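You operate a simulated robot arm through the tools that you are given. There is no shell and no other tool.

You are at the controls of a simulated two-armed robot. One attempt, no reset.

Task
Park the orange plug, wind the cable in, then zero the metre counter.
Fine: orange holder; red lever to FREE to wind, back to BRAKE after; the counter is on the drum stand: press its white RESET button once. Where these are worked on the way, their far stop is far enough and under half their travel is too little: red lever.

Only the result counts: the job must be done as asked and must still hold three seconds after the hand-in. Knocking over, shifting, dropping, spilling or breaking anything else fails it.

Robot
Two 7-joint arms with fingered hands on one trunk, on a base that drives. Base frame: it is fixed to the floor where the robot stands at the start and does not move with it; the origin is under the middle of the robot, x ahead of it, y to its left, z up. Readings come in mm, degrees, newtons and seconds.
The left shoulder is at the start at [51, 152, 1147], the right one opposite. With the tool pointing down near the work surface each hand reaches from about 400 to 800 mm from the robot's upright axis, wherever it stands, measured 20 degrees to its own side. Places, roughly: crank [3700, 1600, 900]; drum stand [3800, 1600, 400]; orange holder [3700, 1300, 800]; orange plug (7x5x7 cm) [3100, 900, 800]; red lever [3600, 1500, 900]; white reset button [3900, 1400, 900]. Payload 3.8 kg a hand.
The TCP of each hand is the grasp point between the finger pads, 30 mm short of the fingertips. In the tool frame z runs along the fingers and y along their closing line. The gripper opens to 104 mm. The gripper's body begins 35 mm behind the TCP. The gripper is a hand of 5 fingers: y runs from the thumb to the fingers, the wrist lies at [-15, -104, -178] in the tool frame, and closing takes about 1.5 s.
Orientation is that of the tool frame in the base frame, as a unit quaternion [w, x, y, z]. With the fingers straight down and the wrist toward the robot, the tool's x, y and z point along [0, 1, 0], [1, 0, 0] and [0, 0, -1] of the base frame.

Tools
- The arms move only by the tool move_arm. It takes "left_plan", "right_plan" or both (then of equal length, played together; a hand with none holds still); each is a list of rows, each a list of 3 entries, a list of its own where there are three numbers: the shift along the base's x, y, z in units of 40 mm (1.0 is 40 mm), then the turn, a rotation vector about the base's x, y, z in units of 8 degrees (1.0 is 8 degrees), then the closure, from 0 (fully open) to 1 (shut). In form: [[[tx, ty, tz], [wx, wy, wz], fingers], ...]. A call has 1 to 20 rows; each row shifts and turns the commanded pose from where the row before left it. A call with a number of a shift or a turn outside -1 to 1 is refused whole. Each row takes 0.2 s and may step no farther than 50 mm and 8.6 degrees from the row before; otherwise, or with a gripper value out of range, the whole call is refused. A pose out of reach is approached as far as the arm can. The call stops where the force on the tool passes 40 N (or 10 N more than at its start, if that is more) or the arm is blocked; 0.2 s more then pass. Each finger travels about 72 mm/s and halts on what it meets, pressing with about 26 N; the grip force reading is that of the motor and also rises with nothing between the fingers. The clock runs only during rows and for 0.2 s after the last one: add rows that do not move to give the fingers time. It gives the time, the measured TCP pose, the force on the tool (base axes), the opening and the grip force at its end, in the units of the frame above (readings bear some noise), with the torque about the TCP (base axes, N m) and any sound that the robot's microphone picked up.
- Cameras (640 x 400 px; columns grow to the right, rows downward): "scene" is now at [154.8, -11.2, 1299.9]; the picture's right is [-0.12, -0.99, 0.02], its down [-0.55, 0.05, -0.83] and it looks along [0.83, -0.11, -0.55] (base axes); focal length 257 px, centre (320, 200). "left" rides on the left gripper at [-80, -78, -141] in its tool frame; the picture's right is [-0.78, -0.30, 0.56], its down [0.53, -0.78, 0.33] and it looks along [0.33, 0.56, 0.76] (tool axes); focal length 247 px, centre (320, 200). "right" rides on the right gripper at [80, -78, -141] in its tool frame; the picture's right is [-0.78, 0.30, -0.56], its down [-0.53, -0.78, 0.33] and it looks along [-0.33, 0.56, 0.76] (tool axes); focal length 247 px, centre (320, 200). There is no depth. A picture from a camera that has moved, and an enlarged one, comes with that camera's place and axes in the base frame and with its lens.
- get_image(camera): a new picture of that camera. It takes no simulated time.
- raise_lower(by): slides the trunk up (or, below 0, down) by that many mm; the arms and the scene camera ride with it, the base frame stays. It gives what a move gives, with no picture.
- steer(legs): drives the robot by 1 to 6 legs, each [ahead, left, turn to the left] in mm, mm and degrees, along the robot's own axes; the way and the turn of a leg run together, so that a leg with both is an arc; at most 1500 mm and 180 degrees a leg. The arms and the cameras ride along, it lands a little off, and it stops where it bumps. It gives what a move gives.
- hand_shape(shape, hand): the hand has 5 fingers and takes this shape, open, in about a second: jaw (thumb against the fingers, like two jaws); tri (thumb and two fingers); tip (a fingertip pinch); poke (one finger out to press); point (the index stretched); flat (the hand flat); cup (the hand cupped); fist (a fist). The gripper value then closes the fingers along that shape, each until it touches; the sizes above hold for jaw. It gives what a move gives, with no picture.
- turn_head(pan, tilt): turns the head with the scene camera to pan (to the left, within 80 degrees either way) and tilt (down, from -29 to 69), counted from straight ahead of the robot. It gives what a move gives.
- close_up(camera, box): a new picture of the part [left, top, right, bottom] of that camera's present view, enlarged. It takes no simulated time.
- close_job(): hands the job in; it is judged then, once.

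Nothing tells you exact positions but the pictures and the camera data. Unless the task says otherwise, let go and move clear before handing in.

The tools are called after ">>>" as a command line: name --argument value ..., lists and objects as JSON in quotes. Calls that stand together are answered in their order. move_arm: Moves the arms, as the interface text tells. Its arguments: {"type":"object","properties":{"left_plan":{"type":"array"},"right_plan":{"type":"array"}},"required":[]} The other tools are called the same way: raise_lower (by) slides the trunk up or down; hand_shape (shape, hand) gives the hand a shape; steer (legs) drives the base; turn_head (pan, tilt) turns the head that bears the scene camera; get_image (camera) takes a picture; close_up (camera, box) takes an enlarged picture of a part of a camera's view; close_job () hands the job in.

At the start:

```text
time_s: 0.0
left_ee_pos: [554.9, 218.9, 1010.4]
left_orientation: [-0.001, 0.707, 0.707, -0.001]
left_contact_force: [0.1, 0.0, -0.3]
left_torque: [0.04, -0.03, -0.01]
left_finger_gap: 103.8
left_gripper_force: 0.1
left_shape: jaw
right_ee_pos: [493.1, -179.8, 1084.6]
right_orientation: [0.0, 0.707, 0.707, 0.0]
right_contact_force: [0.4, -0.3, -0.9]
right_torque: [-0.01, -0.01, 0.02]
right_finger_gap: 103.8
right_gripper_force: 0.1
right_shape: jaw
trunk travel left (down, up): [-225.0, 231.0]
robot x, y, heading: [0.7, 0.2, 0.1]
head pan, tilt: [-6.9, 25.4]
```

scene: 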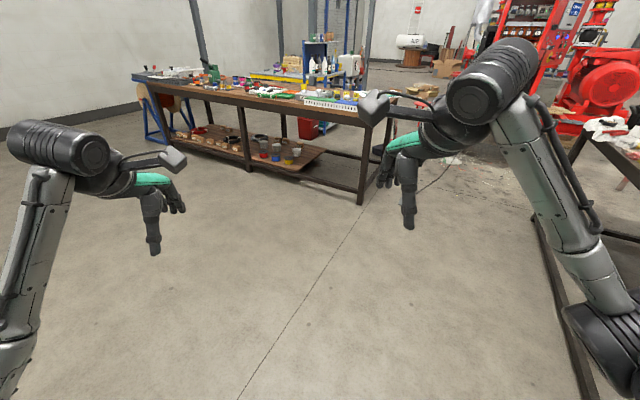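
right: 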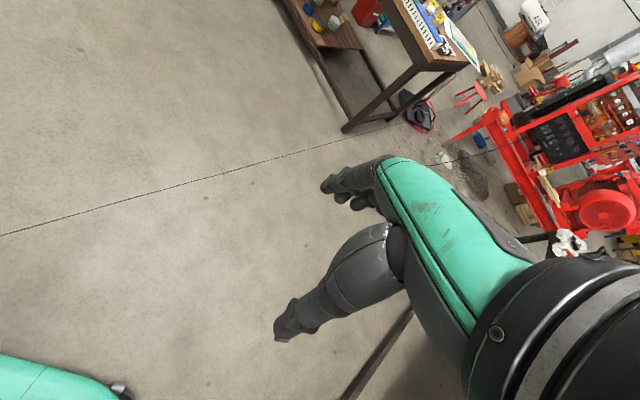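
left: 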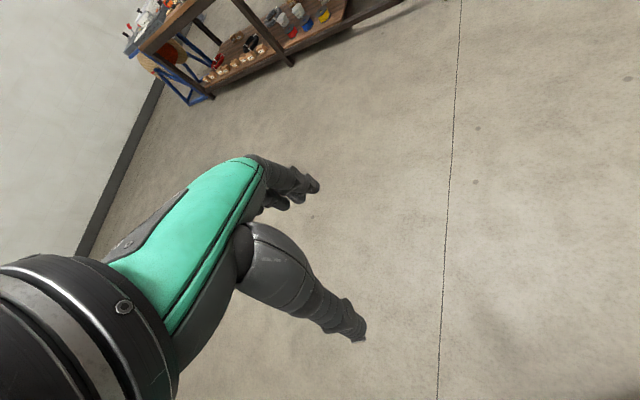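

I see a workshop with a bench ahead on the left, and the work area should be about 22° to the left at x≈3.7 m. I'll turn the head there and look closer first.

>>> turn_head --pan 20 --tilt 10

```text
time_s: 0.9
left_ee_pos: [555.2, 218.0, 1009.8]
left_orientation: [0.0, 0.707, 0.708, -0.001]
left_contact_force: [-0.7, -0.1, 0.1]
left_torque: [-0.05, 0.01, -0.04]
left_finger_gap: 104.0
left_gripper_force: 0.1
left_shape: jaw
right_ee_pos: [491.0, -180.8, 1084.6]
right_orientation: [0.0, 0.708, 0.707, 0.001]
right_contact_force: [-0.8, 0.9, 0.3]
right_torque: [0.0, -0.01, -0.02]
right_finger_gap: 103.6
right_gripper_force: 0.0
right_shape: jaw
trunk travel left (down, up): [-225.0, 231.0]
robot x, y, heading: [0.7, 3.3, -0.1]
head pan, tilt: [20.0, 10.0]
```

The head now faces the work area; I'll take a picture and an enlarged one of the middle.

>>> get_image --camera "scene"

>>> close_up --camera "scene" --box '[240, 150, 480, 300]'

```text
taken
camera scene: at [154.4, 31.7, 1325.2], right [0.34, -0.94, -0.05], down [-0.3, -0.06, -0.95], along [0.89, 0.34, -0.3], focal length 257 px, centre (320, 200)
```

scene: 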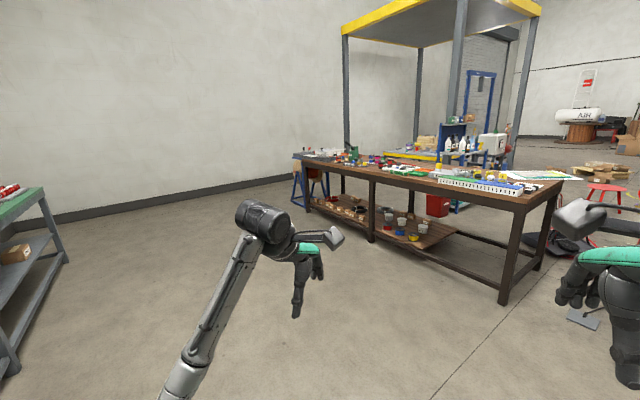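

```text
2.67 times, centred on (360, 225) of scene
camera zoom: at [154.4, 31.7, 1325.2], right [0.34, -0.94, -0.05], down [-0.3, -0.06, -0.95], along [0.89, 0.34, -0.3], focal length 686 px, centre (213, 133)
```

zoom: 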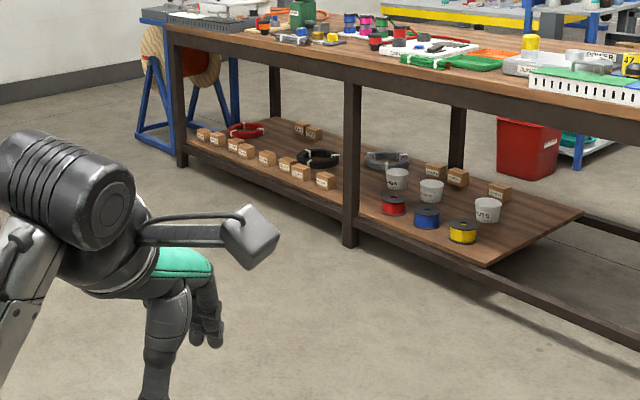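

The blue A-frame with the wooden drum at the far left end of the bench is the drum stand. I'll enlarge that area and the bench top to find plug, holder, lever and counter.

>>> close_up --camera "scene" --box '[285, 130, 365, 180]'

>>> close_up --camera "scene" --box '[340, 130, 420, 180]'

```text
8.00 times, centred on (325, 155) of scene
camera zoom: at [154.4, 31.7, 1325.2], right [0.34, -0.94, -0.05], down [-0.3, -0.06, -0.95], along [0.89, 0.34, -0.3], focal length 2059 px, centre (280, 560)
```

zoom: 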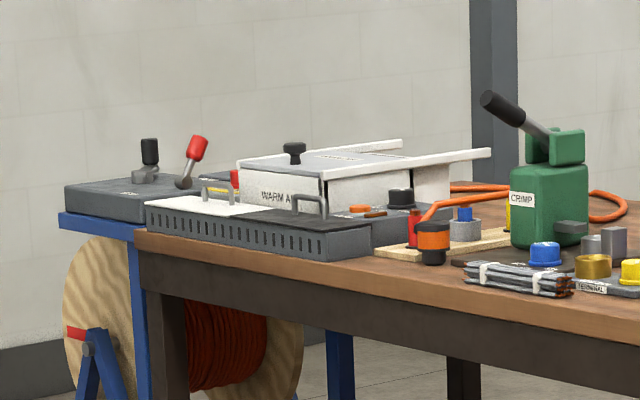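

```text
8.00 times, centred on (380, 155) of scene
camera zoom: at [154.4, 31.7, 1325.2], right [0.34, -0.94, -0.05], down [-0.3, -0.06, -0.95], along [0.89, 0.34, -0.3], focal length 2059 px, centre (-160, 560)
```

zoom: 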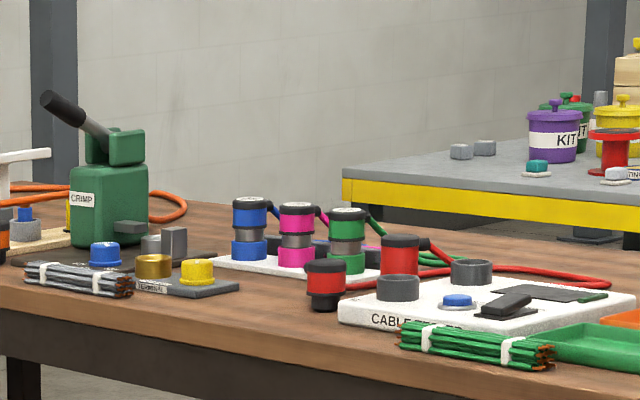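

The orange plug lies on the bench near the front edge; the drum stand with a grey box (black crank handle, red lever) is past the bench's left end. The bench runs diagonally, so I'll drive up to its front side and look again.

>>> steer --legs '[[0, 0, 32], [1300, 0, 0], [1100, 0, 0], [0, 0, -55]]'

```text
time_s: 16.8
left_ee_pos: [2633.2, 1295.1, 1010.0]
left_orientation: [-0.001, 0.836, 0.549, 0.001]
left_contact_force: [0.0, 0.3, -0.3]
left_torque: [0.01, -0.02, -0.01]
left_finger_gap: 103.8
left_gripper_force: 0.1
left_shape: jaw
right_ee_pos: [2418.1, 954.5, 1085.5]
right_orientation: [0.0, 0.836, 0.548, 0.0]
right_contact_force: [-0.9, 0.1, 1.0]
right_torque: [-0.01, -0.02, 0.02]
right_finger_gap: 103.9
right_gripper_force: 0.1
right_shape: jaw
trunk travel left (down, up): [-225.0, 231.0]
robot x, y, heading: [2035.7, 1315.6, -23.1]
head pan, tilt: [20.0, 10.0]
```

I'm now at about (2036, 1316) heading -23°; I'll point the head at the work and take pictures.

>>> turn_head --pan 25 --tilt 20

>>> get_image --camera "scene"

>>> close_up --camera "scene" --box '[240, 100, 400, 200]'

>>> close_up --camera "scene" --box '[360, 120, 520, 220]'

```text
time_s: 17.6
left_ee_pos: [2631.6, 1295.7, 1010.4]
left_orientation: [0.0, 0.836, 0.549, 0.0]
left_contact_force: [-0.8, -0.4, 0.5]
left_torque: [0.01, 0.0, 0.0]
left_finger_gap: 103.6
left_gripper_force: 0.1
left_shape: jaw
right_ee_pos: [2416.5, 955.0, 1086.7]
right_orientation: [0.0, 0.836, 0.549, 0.0]
right_contact_force: [-0.4, -1.0, -0.6]
right_torque: [0.0, 0.01, 0.0]
right_finger_gap: 103.6
right_gripper_force: 0.1
right_shape: jaw
trunk travel left (down, up): [-225.0, 231.0]
robot x, y, heading: [2036.7, 1316.8, -23.2]
head pan, tilt: [25.0, 20.0]
```

```text
taken
camera scene: at [2189.1, 1291.8, 1309.6], right [0.02, -1.0, -0.06], down [-0.46, 0.04, -0.89], along [0.89, 0.05, -0.46], focal length 257 px, centre (320, 200)
```

scene: 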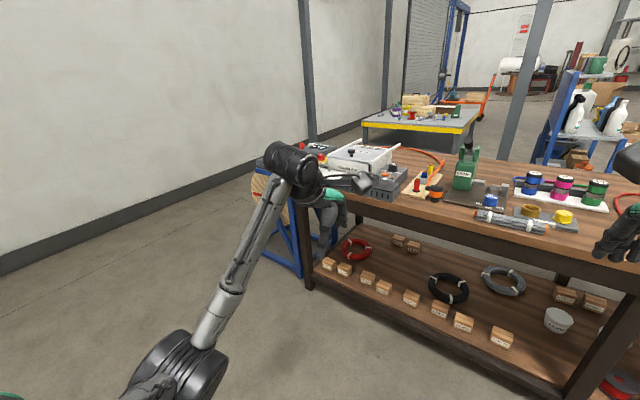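

```text
4.00 times, centred on (320, 150) of scene
camera zoom: at [2189.1, 1291.8, 1309.6], right [0.02, -1.0, -0.06], down [-0.46, 0.04, -0.89], along [0.89, 0.05, -0.46], focal length 1030 px, centre (320, 400)
```

zoom: 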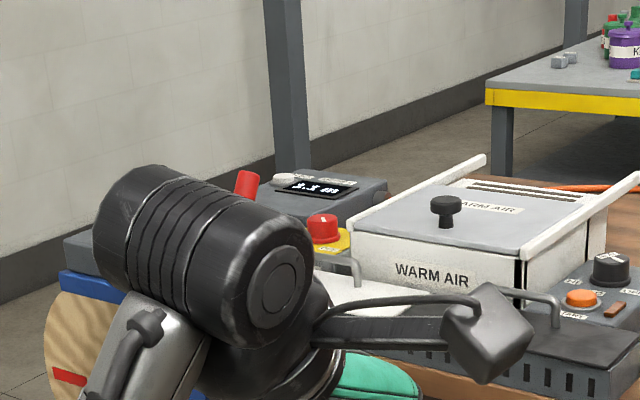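

```text
4.00 times, centred on (440, 170) of scene
camera zoom: at [2189.1, 1291.8, 1309.6], right [0.02, -1.0, -0.06], down [-0.46, 0.04, -0.89], along [0.89, 0.05, -0.46], focal length 1030 px, centre (-160, 320)
```

zoom: 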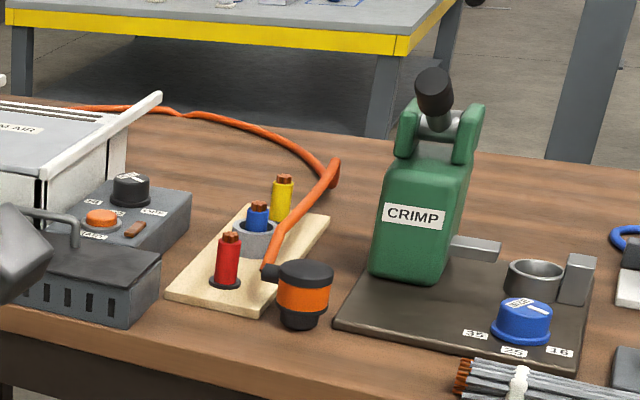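

The plug (orange band, black cap, cable out of its side) stands at about (3130, 880); the counter display with its white button is at the rear of the drum stand. I'll move left to stand in front of the drum stand and raise the trunk for a better view.

>>> steer --legs '[[566, 844, -4]]'

>>> raise_lower --by 220

>>> turn_head --pan 0 --tilt 38

>>> get_image --camera "scene"

```text
time_s: 22.9
left_ee_pos: [3517.3, 1788.7, 1010.7]
left_orientation: [-0.001, 0.857, 0.515, -0.001]
left_contact_force: [0.7, 0.2, -0.1]
left_torque: [-0.01, 0.01, -0.02]
left_finger_gap: 103.4
left_gripper_force: 0.1
left_shape: jaw
right_ee_pos: [3274.5, 1466.7, 1083.8]
right_orientation: [0.0, 0.857, 0.515, 0.0]
right_contact_force: [0.0, -0.1, 0.2]
right_torque: [-0.01, 0.02, 0.0]
right_finger_gap: 103.6
right_gripper_force: 0.0
right_shape: jaw
trunk travel left (down, up): [-225.0, 231.0]
robot x, y, heading: [2922.6, 1857.8, -28.2]
head pan, tilt: [25.0, 20.0]
```

```text
time_s: 25.2
left_ee_pos: [3517.5, 1789.5, 1230.3]
left_orientation: [-0.001, 0.857, 0.515, -0.001]
left_contact_force: [-0.1, 0.2, -0.6]
left_torque: [0.01, 0.0, 0.0]
left_finger_gap: 103.5
left_gripper_force: 0.1
left_shape: jaw
right_ee_pos: [3273.1, 1467.0, 1305.2]
right_orientation: [-0.001, 0.858, 0.514, -0.001]
right_contact_force: [-0.2, -0.1, 0.8]
right_torque: [0.0, 0.0, 0.02]
right_finger_gap: 103.8
right_gripper_force: 0.0
right_shape: jaw
trunk travel left (down, up): [-445.0, 11.0]
robot x, y, heading: [2922.4, 1856.6, -27.7]
head pan, tilt: [25.0, 20.0]
```

```text
time_s: 26.1
left_ee_pos: [3517.3, 1788.0, 1229.6]
left_orientation: [-0.001, 0.857, 0.516, -0.001]
left_contact_force: [-0.1, 1.0, -0.9]
left_torque: [0.0, 0.0, -0.01]
left_finger_gap: 103.8
left_gripper_force: 0.1
left_shape: jaw
right_ee_pos: [3273.6, 1466.7, 1304.3]
right_orientation: [0.0, 0.857, 0.515, 0.0]
right_contact_force: [0.2, 0.0, 0.5]
right_torque: [0.01, 0.02, 0.0]
right_finger_gap: 103.7
right_gripper_force: 0.1
right_shape: jaw
trunk travel left (down, up): [-445.0, 11.0]
robot x, y, heading: [2926.2, 1857.2, -28.2]
head pan, tilt: [0.0, 38.0]
```

```text
taken
camera scene: at [3001.0, 1815.9, 1521.6], right [-0.47, -0.88, 0.0], down [-0.54, 0.29, -0.79], along [0.7, -0.37, -0.62], focal length 257 px, centre (320, 200)
```

scene: 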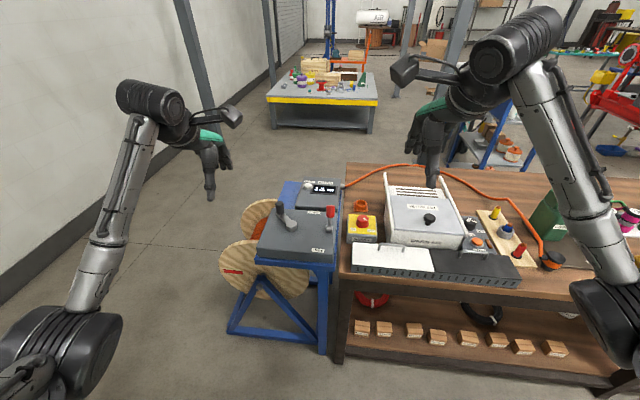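

Now I see the whole drum stand from above: crank and red lever on the grey box, the counter behind it, the holder and a yellow/red stop button on the bench. I'll enlarge these.

>>> close_up --camera "scene" --box '[248, 165, 376, 245]'

>>> close_up --camera "scene" --box '[260, 190, 340, 240]'

>>> close_up --camera "scene" --box '[330, 150, 490, 250]'

>>> close_up --camera "scene" --box '[220, 170, 380, 270]'

```text
5.00 times, centred on (312, 205) of scene
camera zoom: at [3001.0, 1815.9, 1521.6], right [-0.47, -0.88, 0.0], down [-0.54, 0.29, -0.79], along [0.7, -0.37, -0.62], focal length 1287 px, centre (360, 175)
```

zoom: 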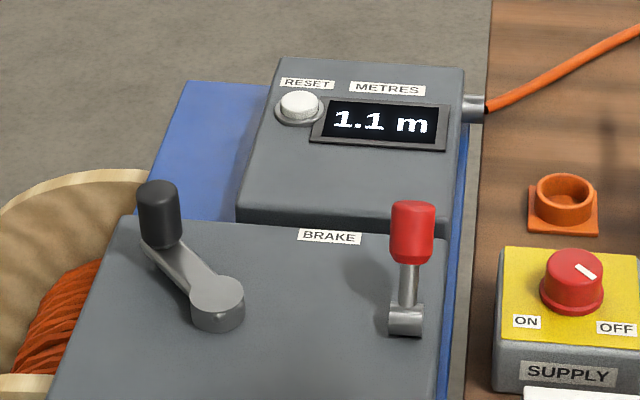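

```text
8.00 times, centred on (300, 215) of scene
camera zoom: at [3001.0, 1815.9, 1521.6], right [-0.47, -0.88, 0.0], down [-0.54, 0.29, -0.79], along [0.7, -0.37, -0.62], focal length 2059 px, centre (480, 80)
```

zoom: 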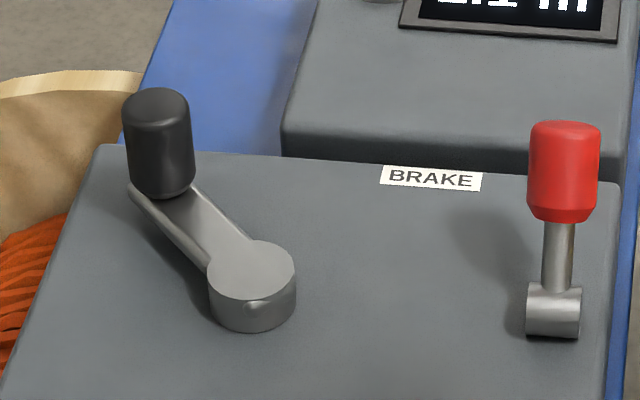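

```text
4.00 times, centred on (410, 200) of scene
camera zoom: at [3001.0, 1815.9, 1521.6], right [-0.47, -0.88, 0.0], down [-0.54, 0.29, -0.79], along [0.7, -0.37, -0.62], focal length 1030 px, centre (-40, 200)
```

zoom: 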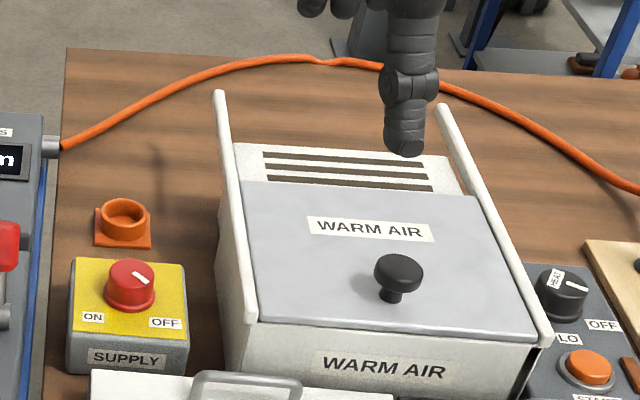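

```text
4.00 times, centred on (300, 220) of scene
camera zoom: at [3001.0, 1815.9, 1521.6], right [-0.47, -0.88, 0.0], down [-0.54, 0.29, -0.79], along [0.7, -0.37, -0.62], focal length 1030 px, centre (400, 120)
```

zoom: 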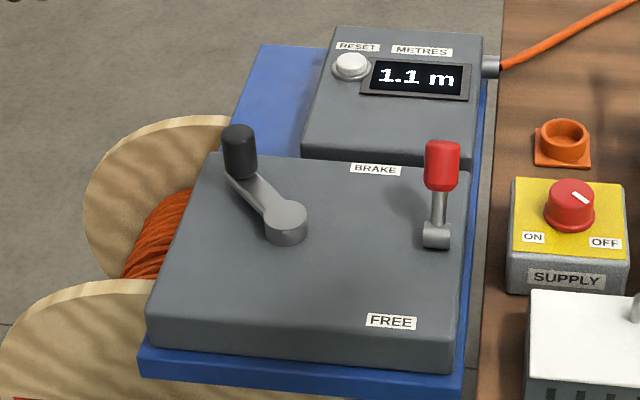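

The layout is clear: lever leans back at BRAKE (FREE toward me), a crank with a vertical axis, counter at 1.1 m with a white RESET, and the orange ring holder behind the SUPPLY box. I'll lower the trunk and picture it again from the lower height to triangulate.

>>> raise_lower --by -220

>>> get_image --camera "scene"

>>> close_up --camera "scene" --box '[220, 110, 380, 210]'

>>> close_up --camera "scene" --box '[440, 110, 600, 210]'

```text
time_s: 28.5
left_ee_pos: [3515.4, 1788.8, 1010.2]
left_orientation: [0.0, 0.857, 0.515, 0.0]
left_contact_force: [-0.1, -0.5, 0.1]
left_torque: [0.0, 0.02, 0.01]
left_finger_gap: 103.8
left_gripper_force: 0.0
left_shape: jaw
right_ee_pos: [3273.7, 1467.2, 1085.4]
right_orientation: [0.0, 0.857, 0.515, -0.001]
right_contact_force: [0.4, 1.1, -0.1]
right_torque: [-0.01, 0.0, 0.01]
right_finger_gap: 103.6
right_gripper_force: 0.1
right_shape: jaw
trunk travel left (down, up): [-225.0, 231.0]
robot x, y, heading: [2925.4, 1857.4, -28.2]
head pan, tilt: [0.0, 38.0]
```

```text
taken
camera scene: at [3053.7, 1787.9, 1281.2], right [-0.47, -0.88, 0.0], down [-0.64, 0.34, -0.69], along [0.61, -0.33, -0.72], focal length 257 px, centre (320, 200)
```

scene: 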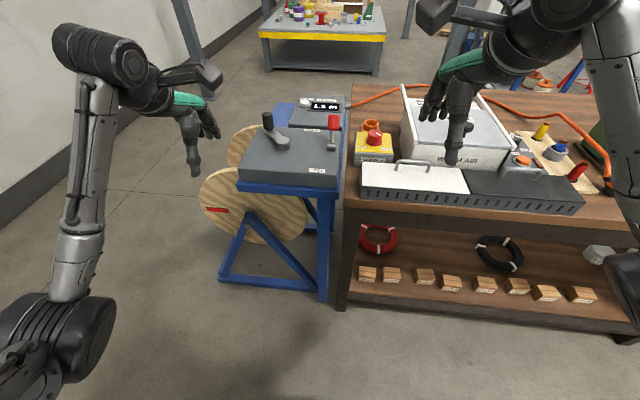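

```text
4.00 times, centred on (300, 160) of scene
camera zoom: at [3053.7, 1787.9, 1281.2], right [-0.47, -0.88, 0.0], down [-0.64, 0.34, -0.69], along [0.61, -0.33, -0.72], focal length 1030 px, centre (400, 360)
```

zoom: 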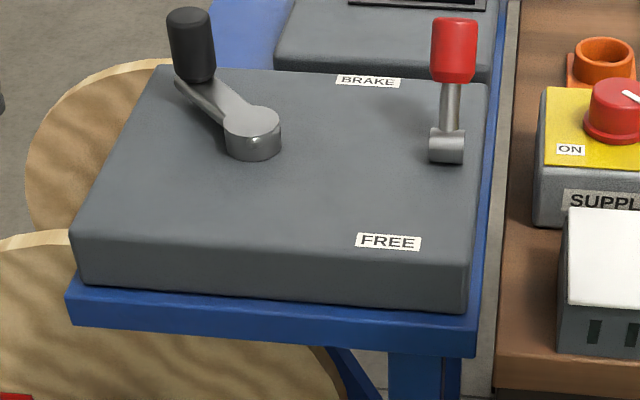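

```text
4.00 times, centred on (520, 160) of scene
camera zoom: at [3053.7, 1787.9, 1281.2], right [-0.47, -0.88, 0.0], down [-0.64, 0.34, -0.69], along [0.61, -0.33, -0.72], focal length 1030 px, centre (-480, 360)
```

zoom: 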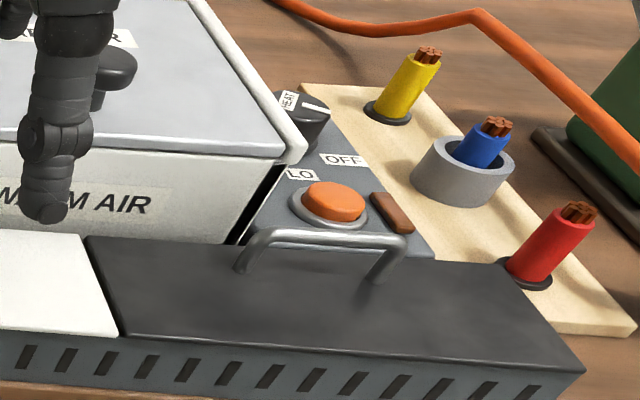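

The two heights triangulate well: crank hub ≈ (3653, 1585, 877), its knob top ≈ (3721, 1600, 930), lever knob top ≈ (3608, 1449, 940), pivot ≈ (3573, 1473, 866). I need the counter, holder and plug from this lower height too.

>>> close_up --camera "scene" --box '[284, 80, 412, 160]'

>>> close_up --camera "scene" --box '[512, 120, 640, 200]'

```text
5.00 times, centred on (348, 120) of scene
camera zoom: at [3053.7, 1787.9, 1281.2], right [-0.47, -0.88, 0.0], down [-0.64, 0.34, -0.69], along [0.61, -0.33, -0.72], focal length 1287 px, centre (180, 600)
```

zoom: 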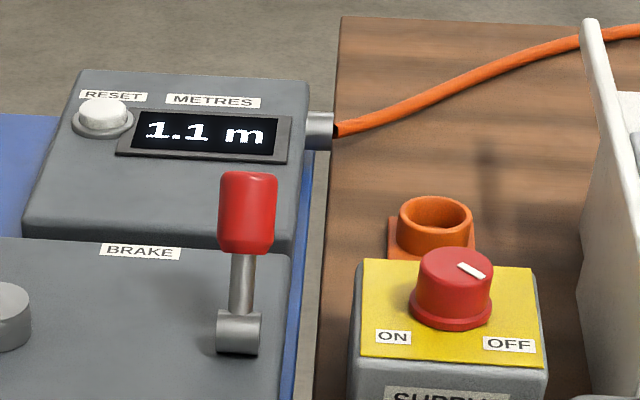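

```text
5.00 times, centred on (576, 160) of scene
camera zoom: at [3053.7, 1787.9, 1281.2], right [-0.47, -0.88, 0.0], down [-0.64, 0.34, -0.69], along [0.61, -0.33, -0.72], focal length 1287 px, centre (-960, 400)
```

zoom: 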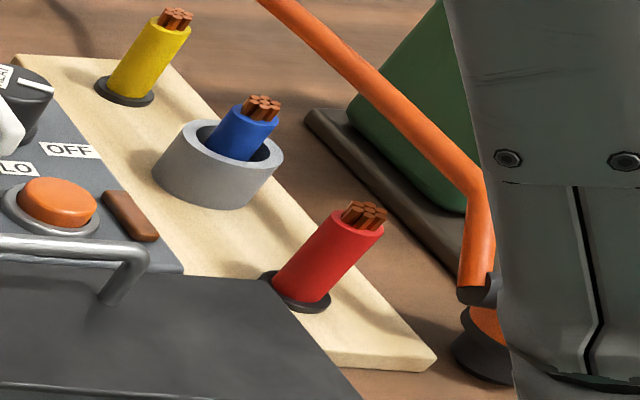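

Holder ring top ≈ (3677, 1257, 832), reset button ≈ (3865, 1416, 864), bench top ≈ 803, and the bench depth direction is about -35°. Next I square up to the bench and slide right to stand in front of the plug, keeping the arms off the bench.

>>> steer --legs '[[0, 0, -6.8], [80, -500, 0]]'

>>> turn_head --pan -15 --tilt 40

>>> get_image --camera "scene"

>>> get_image --camera "right"

```text
time_s: 32.0
left_ee_pos: [3282.0, 1255.7, 1009.7]
left_orientation: [0.0, 0.886, 0.464, 0.0]
left_contact_force: [0.0, 0.3, 0.6]
left_torque: [0.0, -0.03, 0.02]
left_finger_gap: 104.0
left_gripper_force: 0.0
left_shape: jaw
right_ee_pos: [3002.2, 965.7, 1085.2]
right_orientation: [0.0, 0.886, 0.464, 0.0]
right_contact_force: [0.1, 1.2, -0.4]
right_torque: [-0.03, -0.02, -0.02]
right_finger_gap: 103.9
right_gripper_force: 0.1
right_shape: jaw
trunk travel left (down, up): [-225.0, 231.0]
robot x, y, heading: [2699.8, 1390.8, -35.0]
head pan, tilt: [0.0, 38.0]
```

```text
time_s: 32.8
left_ee_pos: [3282.5, 1256.6, 1009.9]
left_orientation: [0.0, 0.886, 0.464, -0.001]
left_contact_force: [0.5, -0.3, 1.0]
left_torque: [-0.02, -0.01, 0.02]
left_finger_gap: 103.5
left_gripper_force: 0.1
left_shape: jaw
right_ee_pos: [3002.8, 965.2, 1085.4]
right_orientation: [0.0, 0.886, 0.464, 0.0]
right_contact_force: [0.3, 0.0, 0.0]
right_torque: [-0.01, 0.02, -0.02]
right_finger_gap: 103.7
right_gripper_force: 0.1
right_shape: jaw
trunk travel left (down, up): [-225.0, 231.0]
robot x, y, heading: [2698.3, 1394.7, -34.9]
head pan, tilt: [-15.0, 40.0]
```

```text
taken
camera scene: at [2806.0, 1294.1, 1278.7], right [-0.76, -0.65, 0.04], down [-0.5, 0.55, -0.67], along [0.41, -0.53, -0.74], focal length 257 px, centre (320, 200)
```

scene: 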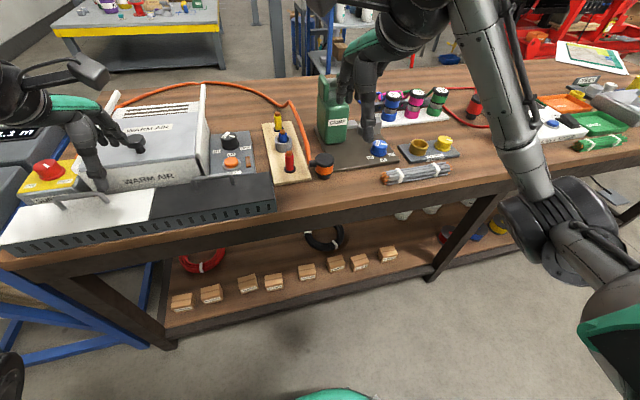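

```text
taken
camera right: at [2983.8, 1075.2, 1225.3], right [-0.2, -0.81, 0.56], down [-0.94, 0.0, -0.33], along [0.27, -0.59, -0.76], focal length 247 px, centre (320, 200)
```

right: 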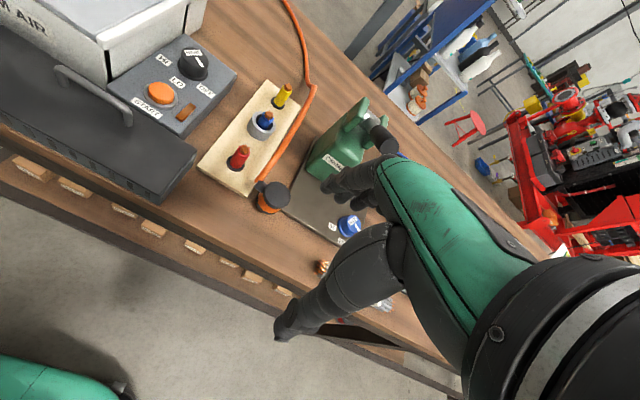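

>>> close_up --camera "scene" --box '[240, 80, 400, 180]'

>>> close_up --camera "right" --box '[200, 80, 360, 250]'

```text
4.00 times, centred on (320, 130) of scene
camera zoom: at [2806.0, 1294.1, 1278.7], right [-0.76, -0.65, 0.04], down [-0.5, 0.55, -0.67], along [0.41, -0.53, -0.74], focal length 1030 px, centre (320, 480)
```

zoom: 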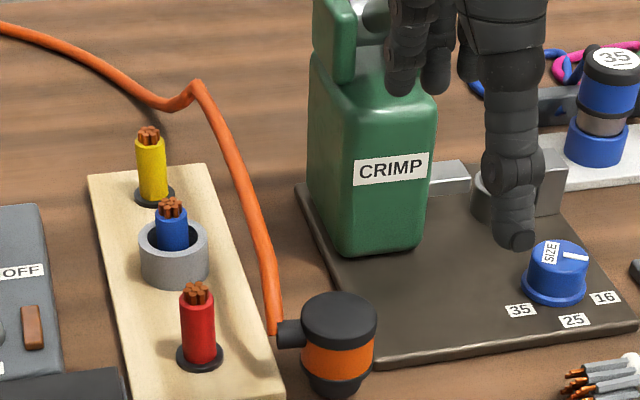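

```text
2.35 times, centred on (280, 165) of right
camera zoom: at [2983.8, 1075.2, 1225.3], right [-0.2, -0.81, 0.56], down [-0.94, 0.0, -0.33], along [0.27, -0.59, -0.76], focal length 581 px, centre (414, 282)
```

zoom: 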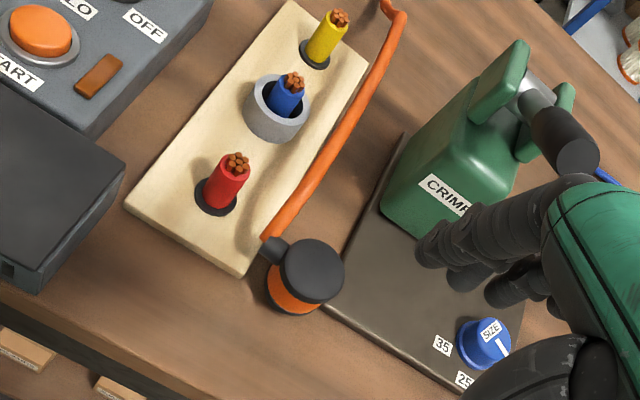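

The plug stands at about (3121, 880) with its top near 865, and its cable stub points left, so closing the hand along the bench depth avoids it. The crimp handle is about 70 mm to its right, so I'll come in level at z≈925 and check.

>>> move_arm --right_plan '[[[0, 0, -1], [0, 0, 0], 0], [[0, 0, -1], [0, 0, 0], 0], [[0, 0, -1], [0, 0, 0], 0], [[0, 0, -1], [0, 0, 0], 0], [[0.742, -0.52, 0], [0, 0, 0], 0], [[0.742, -0.52, 0], [0, 0, 0], 0], [[0.742, -0.52, 0], [0, 0, 0], 0], [[0.742, -0.52, 0], [0, 0, 0], 0], [[0, 0, 0], [0, 0, 0], 0]]'

>>> get_image --camera "right"

>>> close_up --camera "scene" --box '[240, 60, 400, 180]'

```text
time_s: 34.8
left_ee_pos: [3281.5, 1256.5, 1010.8]
left_orientation: [0.0, 0.886, 0.464, 0.0]
left_contact_force: [0.5, -0.4, 0.7]
left_torque: [-0.02, 0.0, -0.01]
left_finger_gap: 103.5
left_gripper_force: 0.2
left_shape: jaw
right_ee_pos: [3120.8, 880.6, 926.1]
right_orientation: [0.0, 0.886, 0.464, -0.001]
right_contact_force: [-0.1, -0.1, -0.2]
right_torque: [0.0, 0.01, 0.03]
right_finger_gap: 103.9
right_gripper_force: 0.1
right_shape: jaw
trunk travel left (down, up): [-225.0, 231.0]
robot x, y, heading: [2699.4, 1396.9, -34.7]
head pan, tilt: [-15.0, 40.0]
```

```text
taken
camera right: at [3100.8, 990.0, 1066.3], right [-0.2, -0.81, 0.56], down [-0.94, 0.0, -0.33], along [0.27, -0.59, -0.76], focal length 247 px, centre (320, 200)
```

right: 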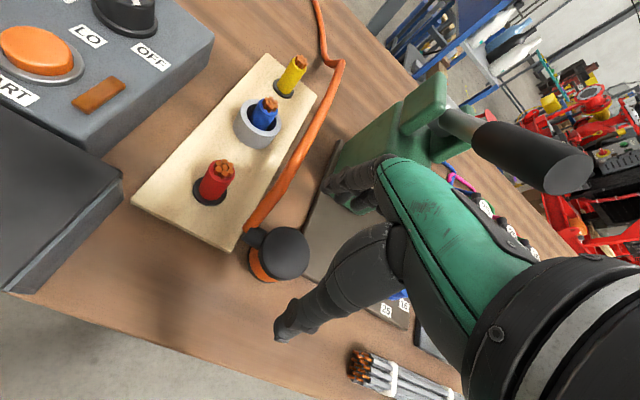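

```text
3.33 times, centred on (320, 120) of scene
camera zoom: at [2805.3, 1294.3, 1278.8], right [-0.76, -0.65, 0.04], down [-0.5, 0.55, -0.67], along [0.41, -0.53, -0.74], focal length 858 px, centre (320, 467)
```

zoom: 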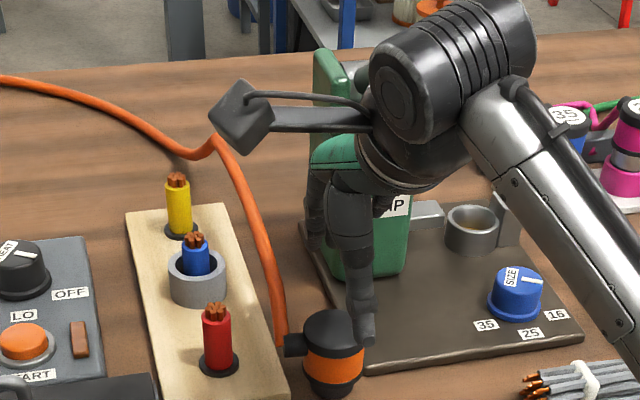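

The hand is centred over the plug within about 5 mm; I'll correct that, go down so the fingertips stay above ring height, and close on it.

>>> move_arm --right_plan '[[[0, 0.1, -0.8], [0, 0, 0], 0], [[0, 0, -0.85], [0, 0, 0], 0], [[0, 0, 0], [0, 0, 0], 0]]'

>>> get_image --camera "right"

>>> close_up --camera "scene" --box '[260, 90, 380, 190]'

```text
time_s: 35.6
left_ee_pos: [3282.2, 1257.9, 1010.0]
left_orientation: [-0.001, 0.886, 0.464, -0.001]
left_contact_force: [0.5, -0.3, 0.5]
left_torque: [0.03, 0.04, -0.02]
left_finger_gap: 103.6
left_gripper_force: 0.0
left_shape: jaw
right_ee_pos: [3118.6, 885.1, 858.5]
right_orientation: [0.001, 0.886, 0.463, -0.001]
right_contact_force: [0.1, -0.4, -0.6]
right_torque: [-0.02, 0.03, 0.01]
right_finger_gap: 103.7
right_gripper_force: 0.1
right_shape: jaw
trunk travel left (down, up): [-225.0, 231.0]
robot x, y, heading: [2698.9, 1393.7, -34.8]
head pan, tilt: [-15.0, 40.0]
```

```text
taken
camera right: at [3100.0, 995.5, 998.5], right [-0.2, -0.81, 0.56], down [-0.94, 0.0, -0.33], along [0.27, -0.59, -0.76], focal length 247 px, centre (320, 200)
```

right: 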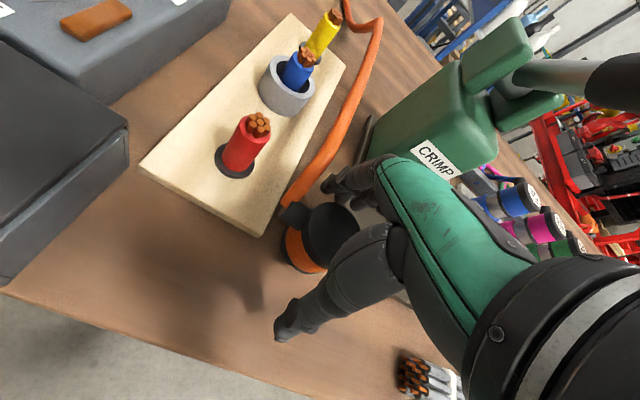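

```text
4.00 times, centred on (320, 140) of scene
camera zoom: at [2806.0, 1294.3, 1278.8], right [-0.76, -0.65, 0.04], down [-0.5, 0.55, -0.67], along [0.41, -0.53, -0.74], focal length 1030 px, centre (320, 440)
```

zoom: 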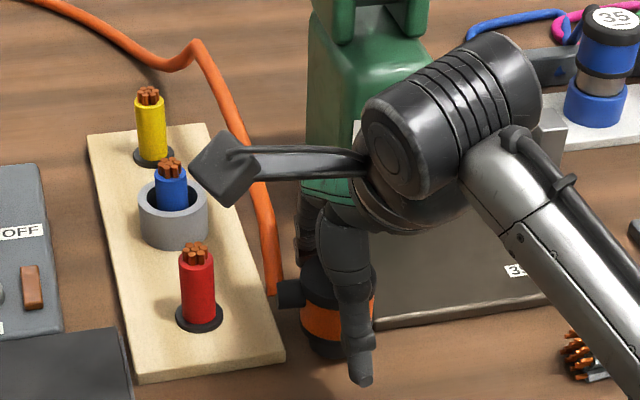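

The plug sits centred between thumb and fingers; I close the hand on it.

>>> move_arm --right_plan '[[[0, 0, 0], [0, 0, 0], 1], [[0, 0, 0], [0, 0, 0], 1], [[0, 0, 0], [0, 0, 0], 1], [[0, 0, 0], [0, 0, 0], 1], [[0, 0, 0], [0, 0, 0], 1], [[0, 0, 0], [0, 0, 0], 1], [[0, 0, 0], [0, 0, 0], 1], [[0, 0, 0], [0, 0, 0], 1], [[0, 0, 0], [0, 0, 0], 1]]'

>>> get_image --camera "right"

```text
time_s: 37.6
left_ee_pos: [3282.6, 1256.2, 1009.9]
left_orientation: [-0.001, 0.886, 0.464, 0.0]
left_contact_force: [-0.2, -0.1, -0.5]
left_torque: [0.01, 0.02, -0.02]
left_finger_gap: 103.6
left_gripper_force: 0.1
left_shape: jaw
right_ee_pos: [3118.7, 885.2, 858.2]
right_orientation: [0.0, 0.886, 0.464, 0.0]
right_contact_force: [1.3, 0.9, 0.3]
right_torque: [-0.01, -0.01, 0.0]
right_finger_gap: 40.7
right_gripper_force: 26.3
right_shape: jaw
trunk travel left (down, up): [-225.0, 231.0]
robot x, y, heading: [2701.3, 1395.8, -34.6]
head pan, tilt: [-15.0, 40.0]
```

```text
taken
camera right: at [3100.1, 995.4, 998.6], right [-0.2, -0.81, 0.56], down [-0.94, 0.0, -0.33], along [0.27, -0.59, -0.76], focal length 247 px, centre (320, 200)
```

right: 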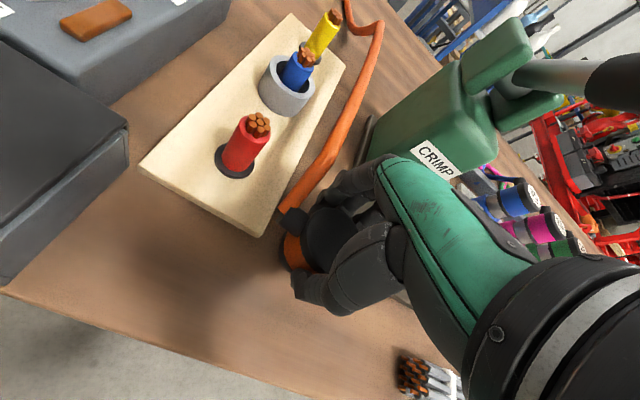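

Gripped at 41 mm with 26 N. I lift the plug straight up and raise the free left hand at the same time.

>>> move_arm --right_plan '[[[0, 0, 0.5], [0, 0, 0], 1], [[0, 0, 1], [0, 0, 0], 1], [[0, 0, 1], [0, 0, 0], 1], [[0, 0, 1], [0, 0, 0], 1], [[0, 0, 1], [0, 0, 0], 1], [[0, 0, 0], [0, 0, 0], 1]]' --left_plan '[[[0, 0, 0.5], [0, 0, 0], 0], [[0, 0, 1], [0, 0, 0], 0], [[0, 0, 1], [0, 0, 0], 0], [[0, 0, 1], [0, 0, 0], 0], [[0, 0, 0], [0, 0, 0], 0], [[0, 0, 0], [0, 0, 0], 0]]'

>>> get_image --camera "right"

>>> get_image --camera "scene"

```text
time_s: 39.0
left_ee_pos: [3281.8, 1254.1, 1150.2]
left_orientation: [-0.001, 0.886, 0.464, 0.0]
left_contact_force: [0.5, 0.7, 0.8]
left_torque: [0.03, -0.02, 0.0]
left_finger_gap: 103.7
left_gripper_force: 0.0
left_shape: jaw
right_ee_pos: [3122.5, 883.5, 1040.2]
right_orientation: [-0.001, 0.886, 0.464, 0.0]
right_contact_force: [0.6, 0.3, -1.2]
right_torque: [0.01, 0.0, 0.03]
right_finger_gap: 40.6
right_gripper_force: 26.5
right_shape: jaw
trunk travel left (down, up): [-225.0, 231.0]
robot x, y, heading: [2702.0, 1396.2, -34.7]
head pan, tilt: [-15.0, 40.0]
```

```text
taken
camera right: at [3102.7, 993.9, 1180.0], right [-0.2, -0.81, 0.56], down [-0.94, 0.0, -0.33], along [0.27, -0.59, -0.76], focal length 247 px, centre (320, 200)
```

right: 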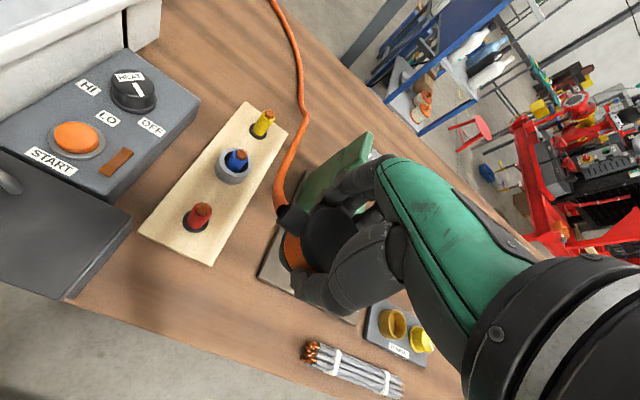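

```text
taken
camera scene: at [2806.2, 1293.9, 1278.6], right [-0.76, -0.65, 0.04], down [-0.5, 0.55, -0.67], along [0.41, -0.53, -0.74], focal length 257 px, centre (320, 200)
```

scene: 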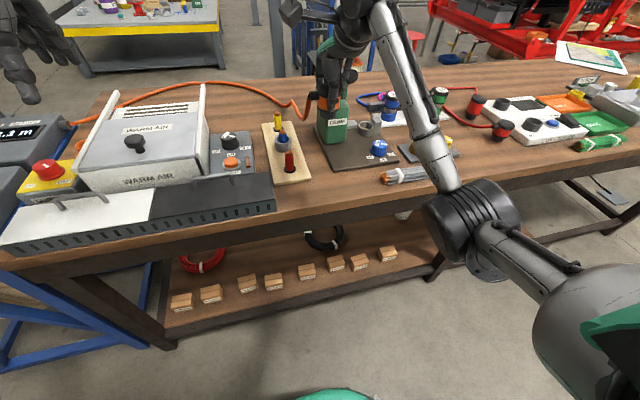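

The plug hangs firmly in the hand, clear of everything. I drive left along the bench to in front of the holder.

>>> steer --legs '[[0, 638, 0]]'

>>> turn_head --pan -5 --tilt 35

>>> get_image --camera "scene"

>>> get_image --camera "right"

```text
time_s: 42.6
left_ee_pos: [3645.0, 1774.2, 1149.6]
left_orientation: [-0.001, 0.887, 0.462, -0.001]
left_contact_force: [-0.3, -0.2, -0.2]
left_torque: [-0.04, 0.0, -0.03]
left_finger_gap: 103.4
left_gripper_force: 0.1
left_shape: jaw
right_ee_pos: [3483.5, 1404.8, 1040.7]
right_orientation: [0.001, 0.886, 0.463, 0.001]
right_contact_force: [0.5, 0.2, -1.0]
right_torque: [0.04, 0.0, -0.01]
right_finger_gap: 40.7
right_gripper_force: 25.8
right_shape: jaw
trunk travel left (down, up): [-225.0, 231.0]
robot x, y, heading: [3065.3, 1918.0, -34.8]
head pan, tilt: [-15.0, 40.0]
```

```text
time_s: 43.3
left_ee_pos: [3645.0, 1774.0, 1149.3]
left_orientation: [0.0, 0.887, 0.462, -0.001]
left_contact_force: [-0.2, -0.2, 0.5]
left_torque: [0.0, 0.06, 0.0]
left_finger_gap: 103.4
left_gripper_force: 0.0
left_shape: jaw
right_ee_pos: [3484.1, 1404.5, 1039.1]
right_orientation: [0.0, 0.886, 0.463, 0.0]
right_contact_force: [0.4, 0.0, -0.8]
right_torque: [0.02, 0.0, 0.01]
right_finger_gap: 40.6
right_gripper_force: 26.2
right_shape: jaw
trunk travel left (down, up): [-225.0, 231.0]
robot x, y, heading: [3061.0, 1915.0, -35.0]
head pan, tilt: [-5.0, 35.0]
```

```text
taken
camera scene: at [3183.2, 1824.2, 1285.4], right [-0.64, -0.77, 0.01], down [-0.53, 0.43, -0.73], along [0.55, -0.48, -0.68], focal length 257 px, centre (320, 200)
```

scene: 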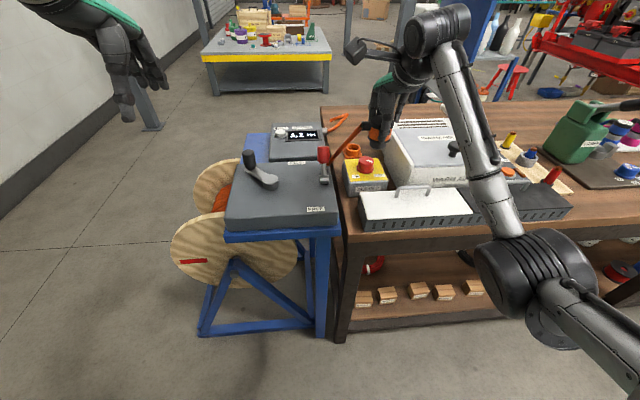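

```text
taken
camera right: at [3465.1, 1515.2, 1179.8], right [-0.2, -0.81, 0.56], down [-0.94, 0.01, -0.33], along [0.26, -0.59, -0.76], focal length 247 px, centre (320, 200)
```

right: 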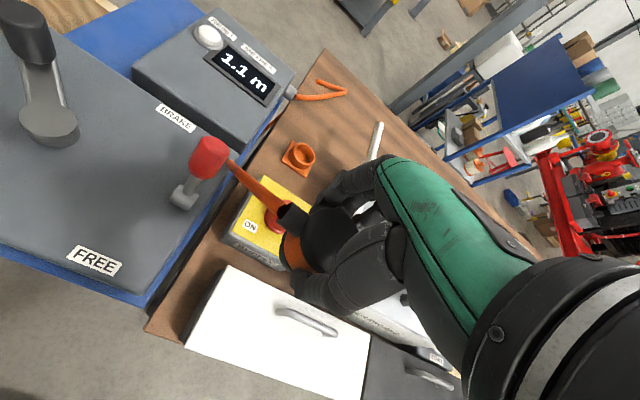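

>>> close_up --camera "right" --box '[140, 60, 380, 260]'

>>> close_up --camera "scene" --box '[220, 90, 460, 240]'

```text
2.00 times, centred on (260, 160) of right
camera zoom: at [3465.1, 1515.2, 1179.8], right [-0.2, -0.81, 0.56], down [-0.94, 0.01, -0.33], along [0.26, -0.59, -0.76], focal length 494 px, centre (440, 280)
```

zoom: 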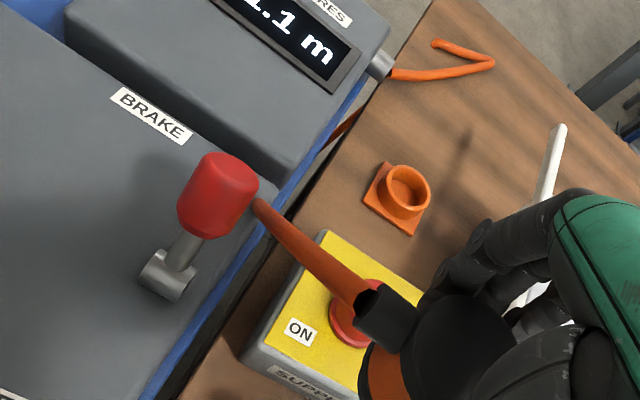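

```text
2.67 times, centred on (340, 165) of scene
camera zoom: at [3183.2, 1824.2, 1285.4], right [-0.64, -0.77, 0.01], down [-0.53, 0.43, -0.73], along [0.55, -0.48, -0.68], focal length 686 px, centre (267, 293)
```

zoom: 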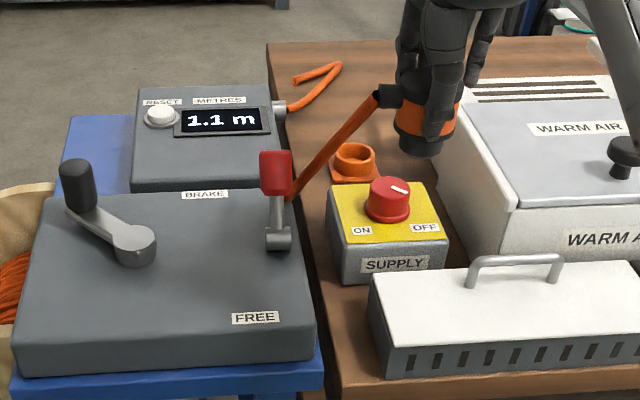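

The holder is at about (3675, 1259), and the plug is high above everything. I'll drive 180 mm forward slowly toward the bench.

>>> steer --legs '[[180, 0, 0]]'

>>> get_image --camera "right"

>>> get_image --camera "scene"

```text
time_s: 44.8
left_ee_pos: [3790.6, 1669.7, 1150.5]
left_orientation: [0.0, 0.888, 0.46, 0.0]
left_contact_force: [0.0, -0.2, 0.5]
left_torque: [0.03, -0.01, 0.0]
left_finger_gap: 103.6
left_gripper_force: 0.1
left_shape: jaw
right_ee_pos: [3627.7, 1301.1, 1040.6]
right_orientation: [0.0, 0.888, 0.46, 0.0]
right_contact_force: [1.1, -0.1, -1.5]
right_torque: [0.03, -0.01, -0.01]
right_finger_gap: 40.9
right_gripper_force: 26.2
right_shape: jaw
trunk travel left (down, up): [-225.0, 231.0]
robot x, y, heading: [3210.7, 1815.1, -35.4]
head pan, tilt: [-5.0, 35.0]
```

```text
taken
camera right: at [3608.8, 1410.8, 1180.4], right [-0.21, -0.8, 0.56], down [-0.94, 0.01, -0.33], along [0.26, -0.59, -0.76], focal length 247 px, centre (320, 200)
```

right: 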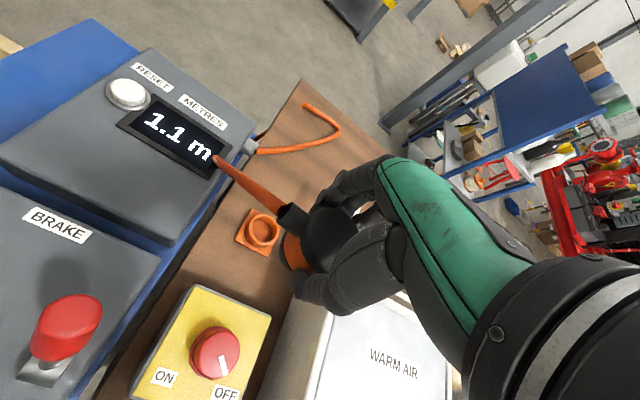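

```text
taken
camera scene: at [3328.5, 1721.1, 1285.6], right [-0.65, -0.76, 0.01], down [-0.53, 0.43, -0.73], along [0.55, -0.48, -0.68], focal length 257 px, centre (320, 200)
```

scene: 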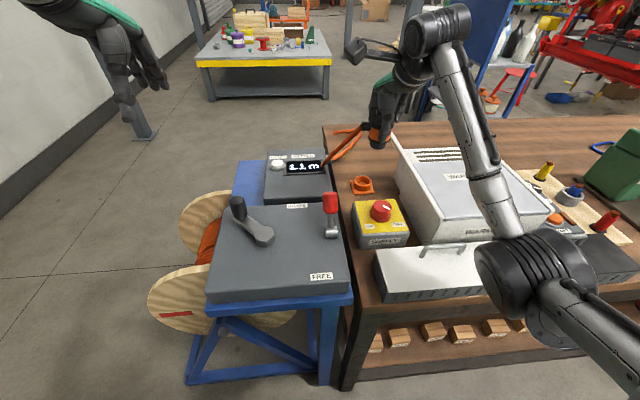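

>>> close_up --camera "scene" --box '[320, 110, 440, 210]'

>>> close_up --camera "right" --box '[200, 160, 360, 280]'

```text
4.00 times, centred on (380, 160) of scene
camera zoom: at [3328.5, 1721.1, 1285.6], right [-0.65, -0.76, 0.01], down [-0.53, 0.43, -0.73], along [0.55, -0.48, -0.68], focal length 1030 px, centre (80, 360)
```

zoom: 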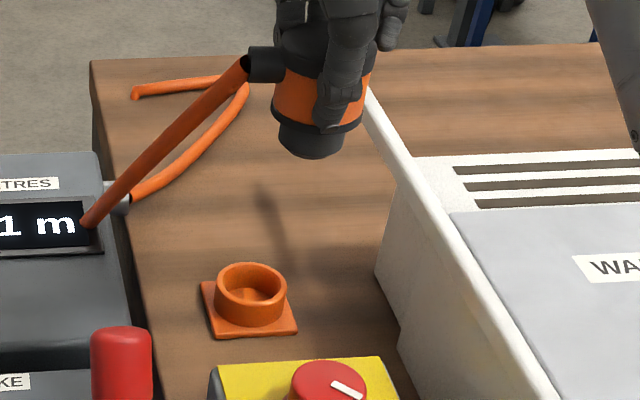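

```text
3.33 times, centred on (280, 220) of right
camera zoom: at [3608.8, 1410.8, 1180.4], right [-0.21, -0.8, 0.56], down [-0.94, 0.01, -0.33], along [0.26, -0.59, -0.76], focal length 823 px, centre (453, 133)
```

zoom: 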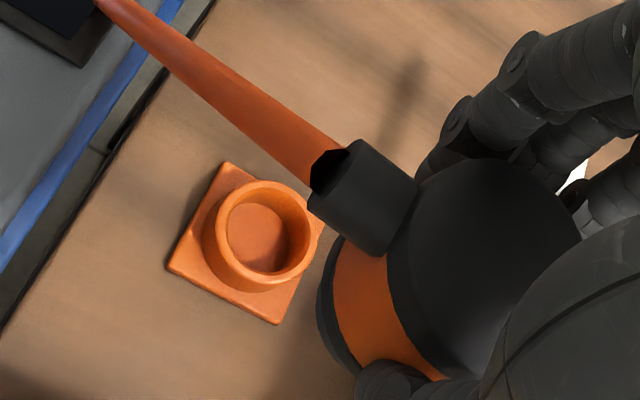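

The plug's prong end is visible below the hand and upright; the holder works out to about (3683, 1259). I move above it and part-way down, then check alignment.

>>> move_arm --right_plan '[[[0.7, -0.52, 0], [0, 0, 0], 1], [[0.7, -0.52, 0], [0, 0, 0], 1], [[0, 0, -0.8], [0, 0, 0], 1], [[0, 0, -0.8], [0, 0, 0], 1], [[0, 0, -0.8], [0, 0, 0], 1], [[0, 0, 0], [0, 0, 0], 1]]'

>>> get_image --camera "right"

>>> close_up --camera "scene" --box '[320, 110, 440, 210]'

```text
time_s: 46.2
left_ee_pos: [3791.6, 1668.1, 1149.2]
left_orientation: [0.0, 0.888, 0.46, 0.0]
left_contact_force: [-0.2, 0.4, 0.4]
left_torque: [0.01, -0.01, 0.01]
left_finger_gap: 103.7
left_gripper_force: 0.0
left_shape: jaw
right_ee_pos: [3688.2, 1260.0, 944.1]
right_orientation: [0.0, 0.888, 0.461, -0.001]
right_contact_force: [0.5, 0.1, -1.7]
right_torque: [0.03, 0.0, -0.01]
right_finger_gap: 40.2
right_gripper_force: 26.1
right_shape: jaw
trunk travel left (down, up): [-225.0, 231.0]
robot x, y, heading: [3215.0, 1815.2, -35.3]
head pan, tilt: [-5.0, 35.0]
```

```text
taken
camera right: at [3670.1, 1370.1, 1082.9], right [-0.21, -0.8, 0.56], down [-0.94, 0.01, -0.33], along [0.26, -0.59, -0.76], focal length 247 px, centre (320, 200)
```

right: 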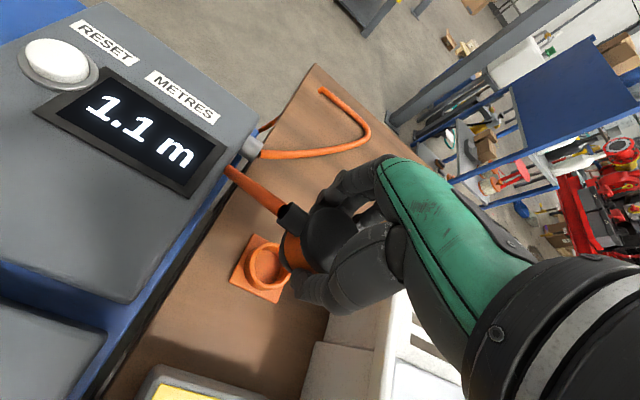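

```text
4.00 times, centred on (380, 160) of scene
camera zoom: at [3328.9, 1720.8, 1285.5], right [-0.65, -0.76, 0.01], down [-0.53, 0.43, -0.73], along [0.55, -0.48, -0.68], focal length 1030 px, centre (80, 360)
```

zoom: 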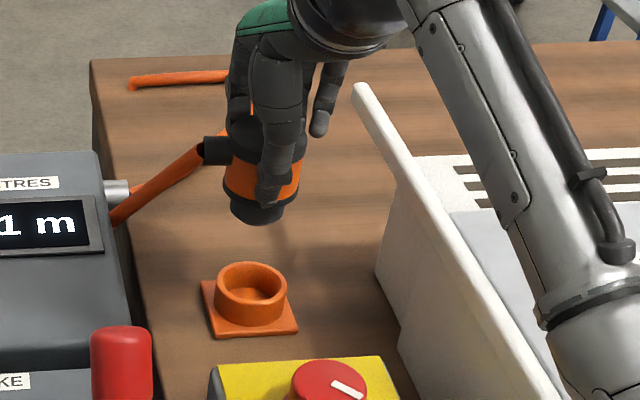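

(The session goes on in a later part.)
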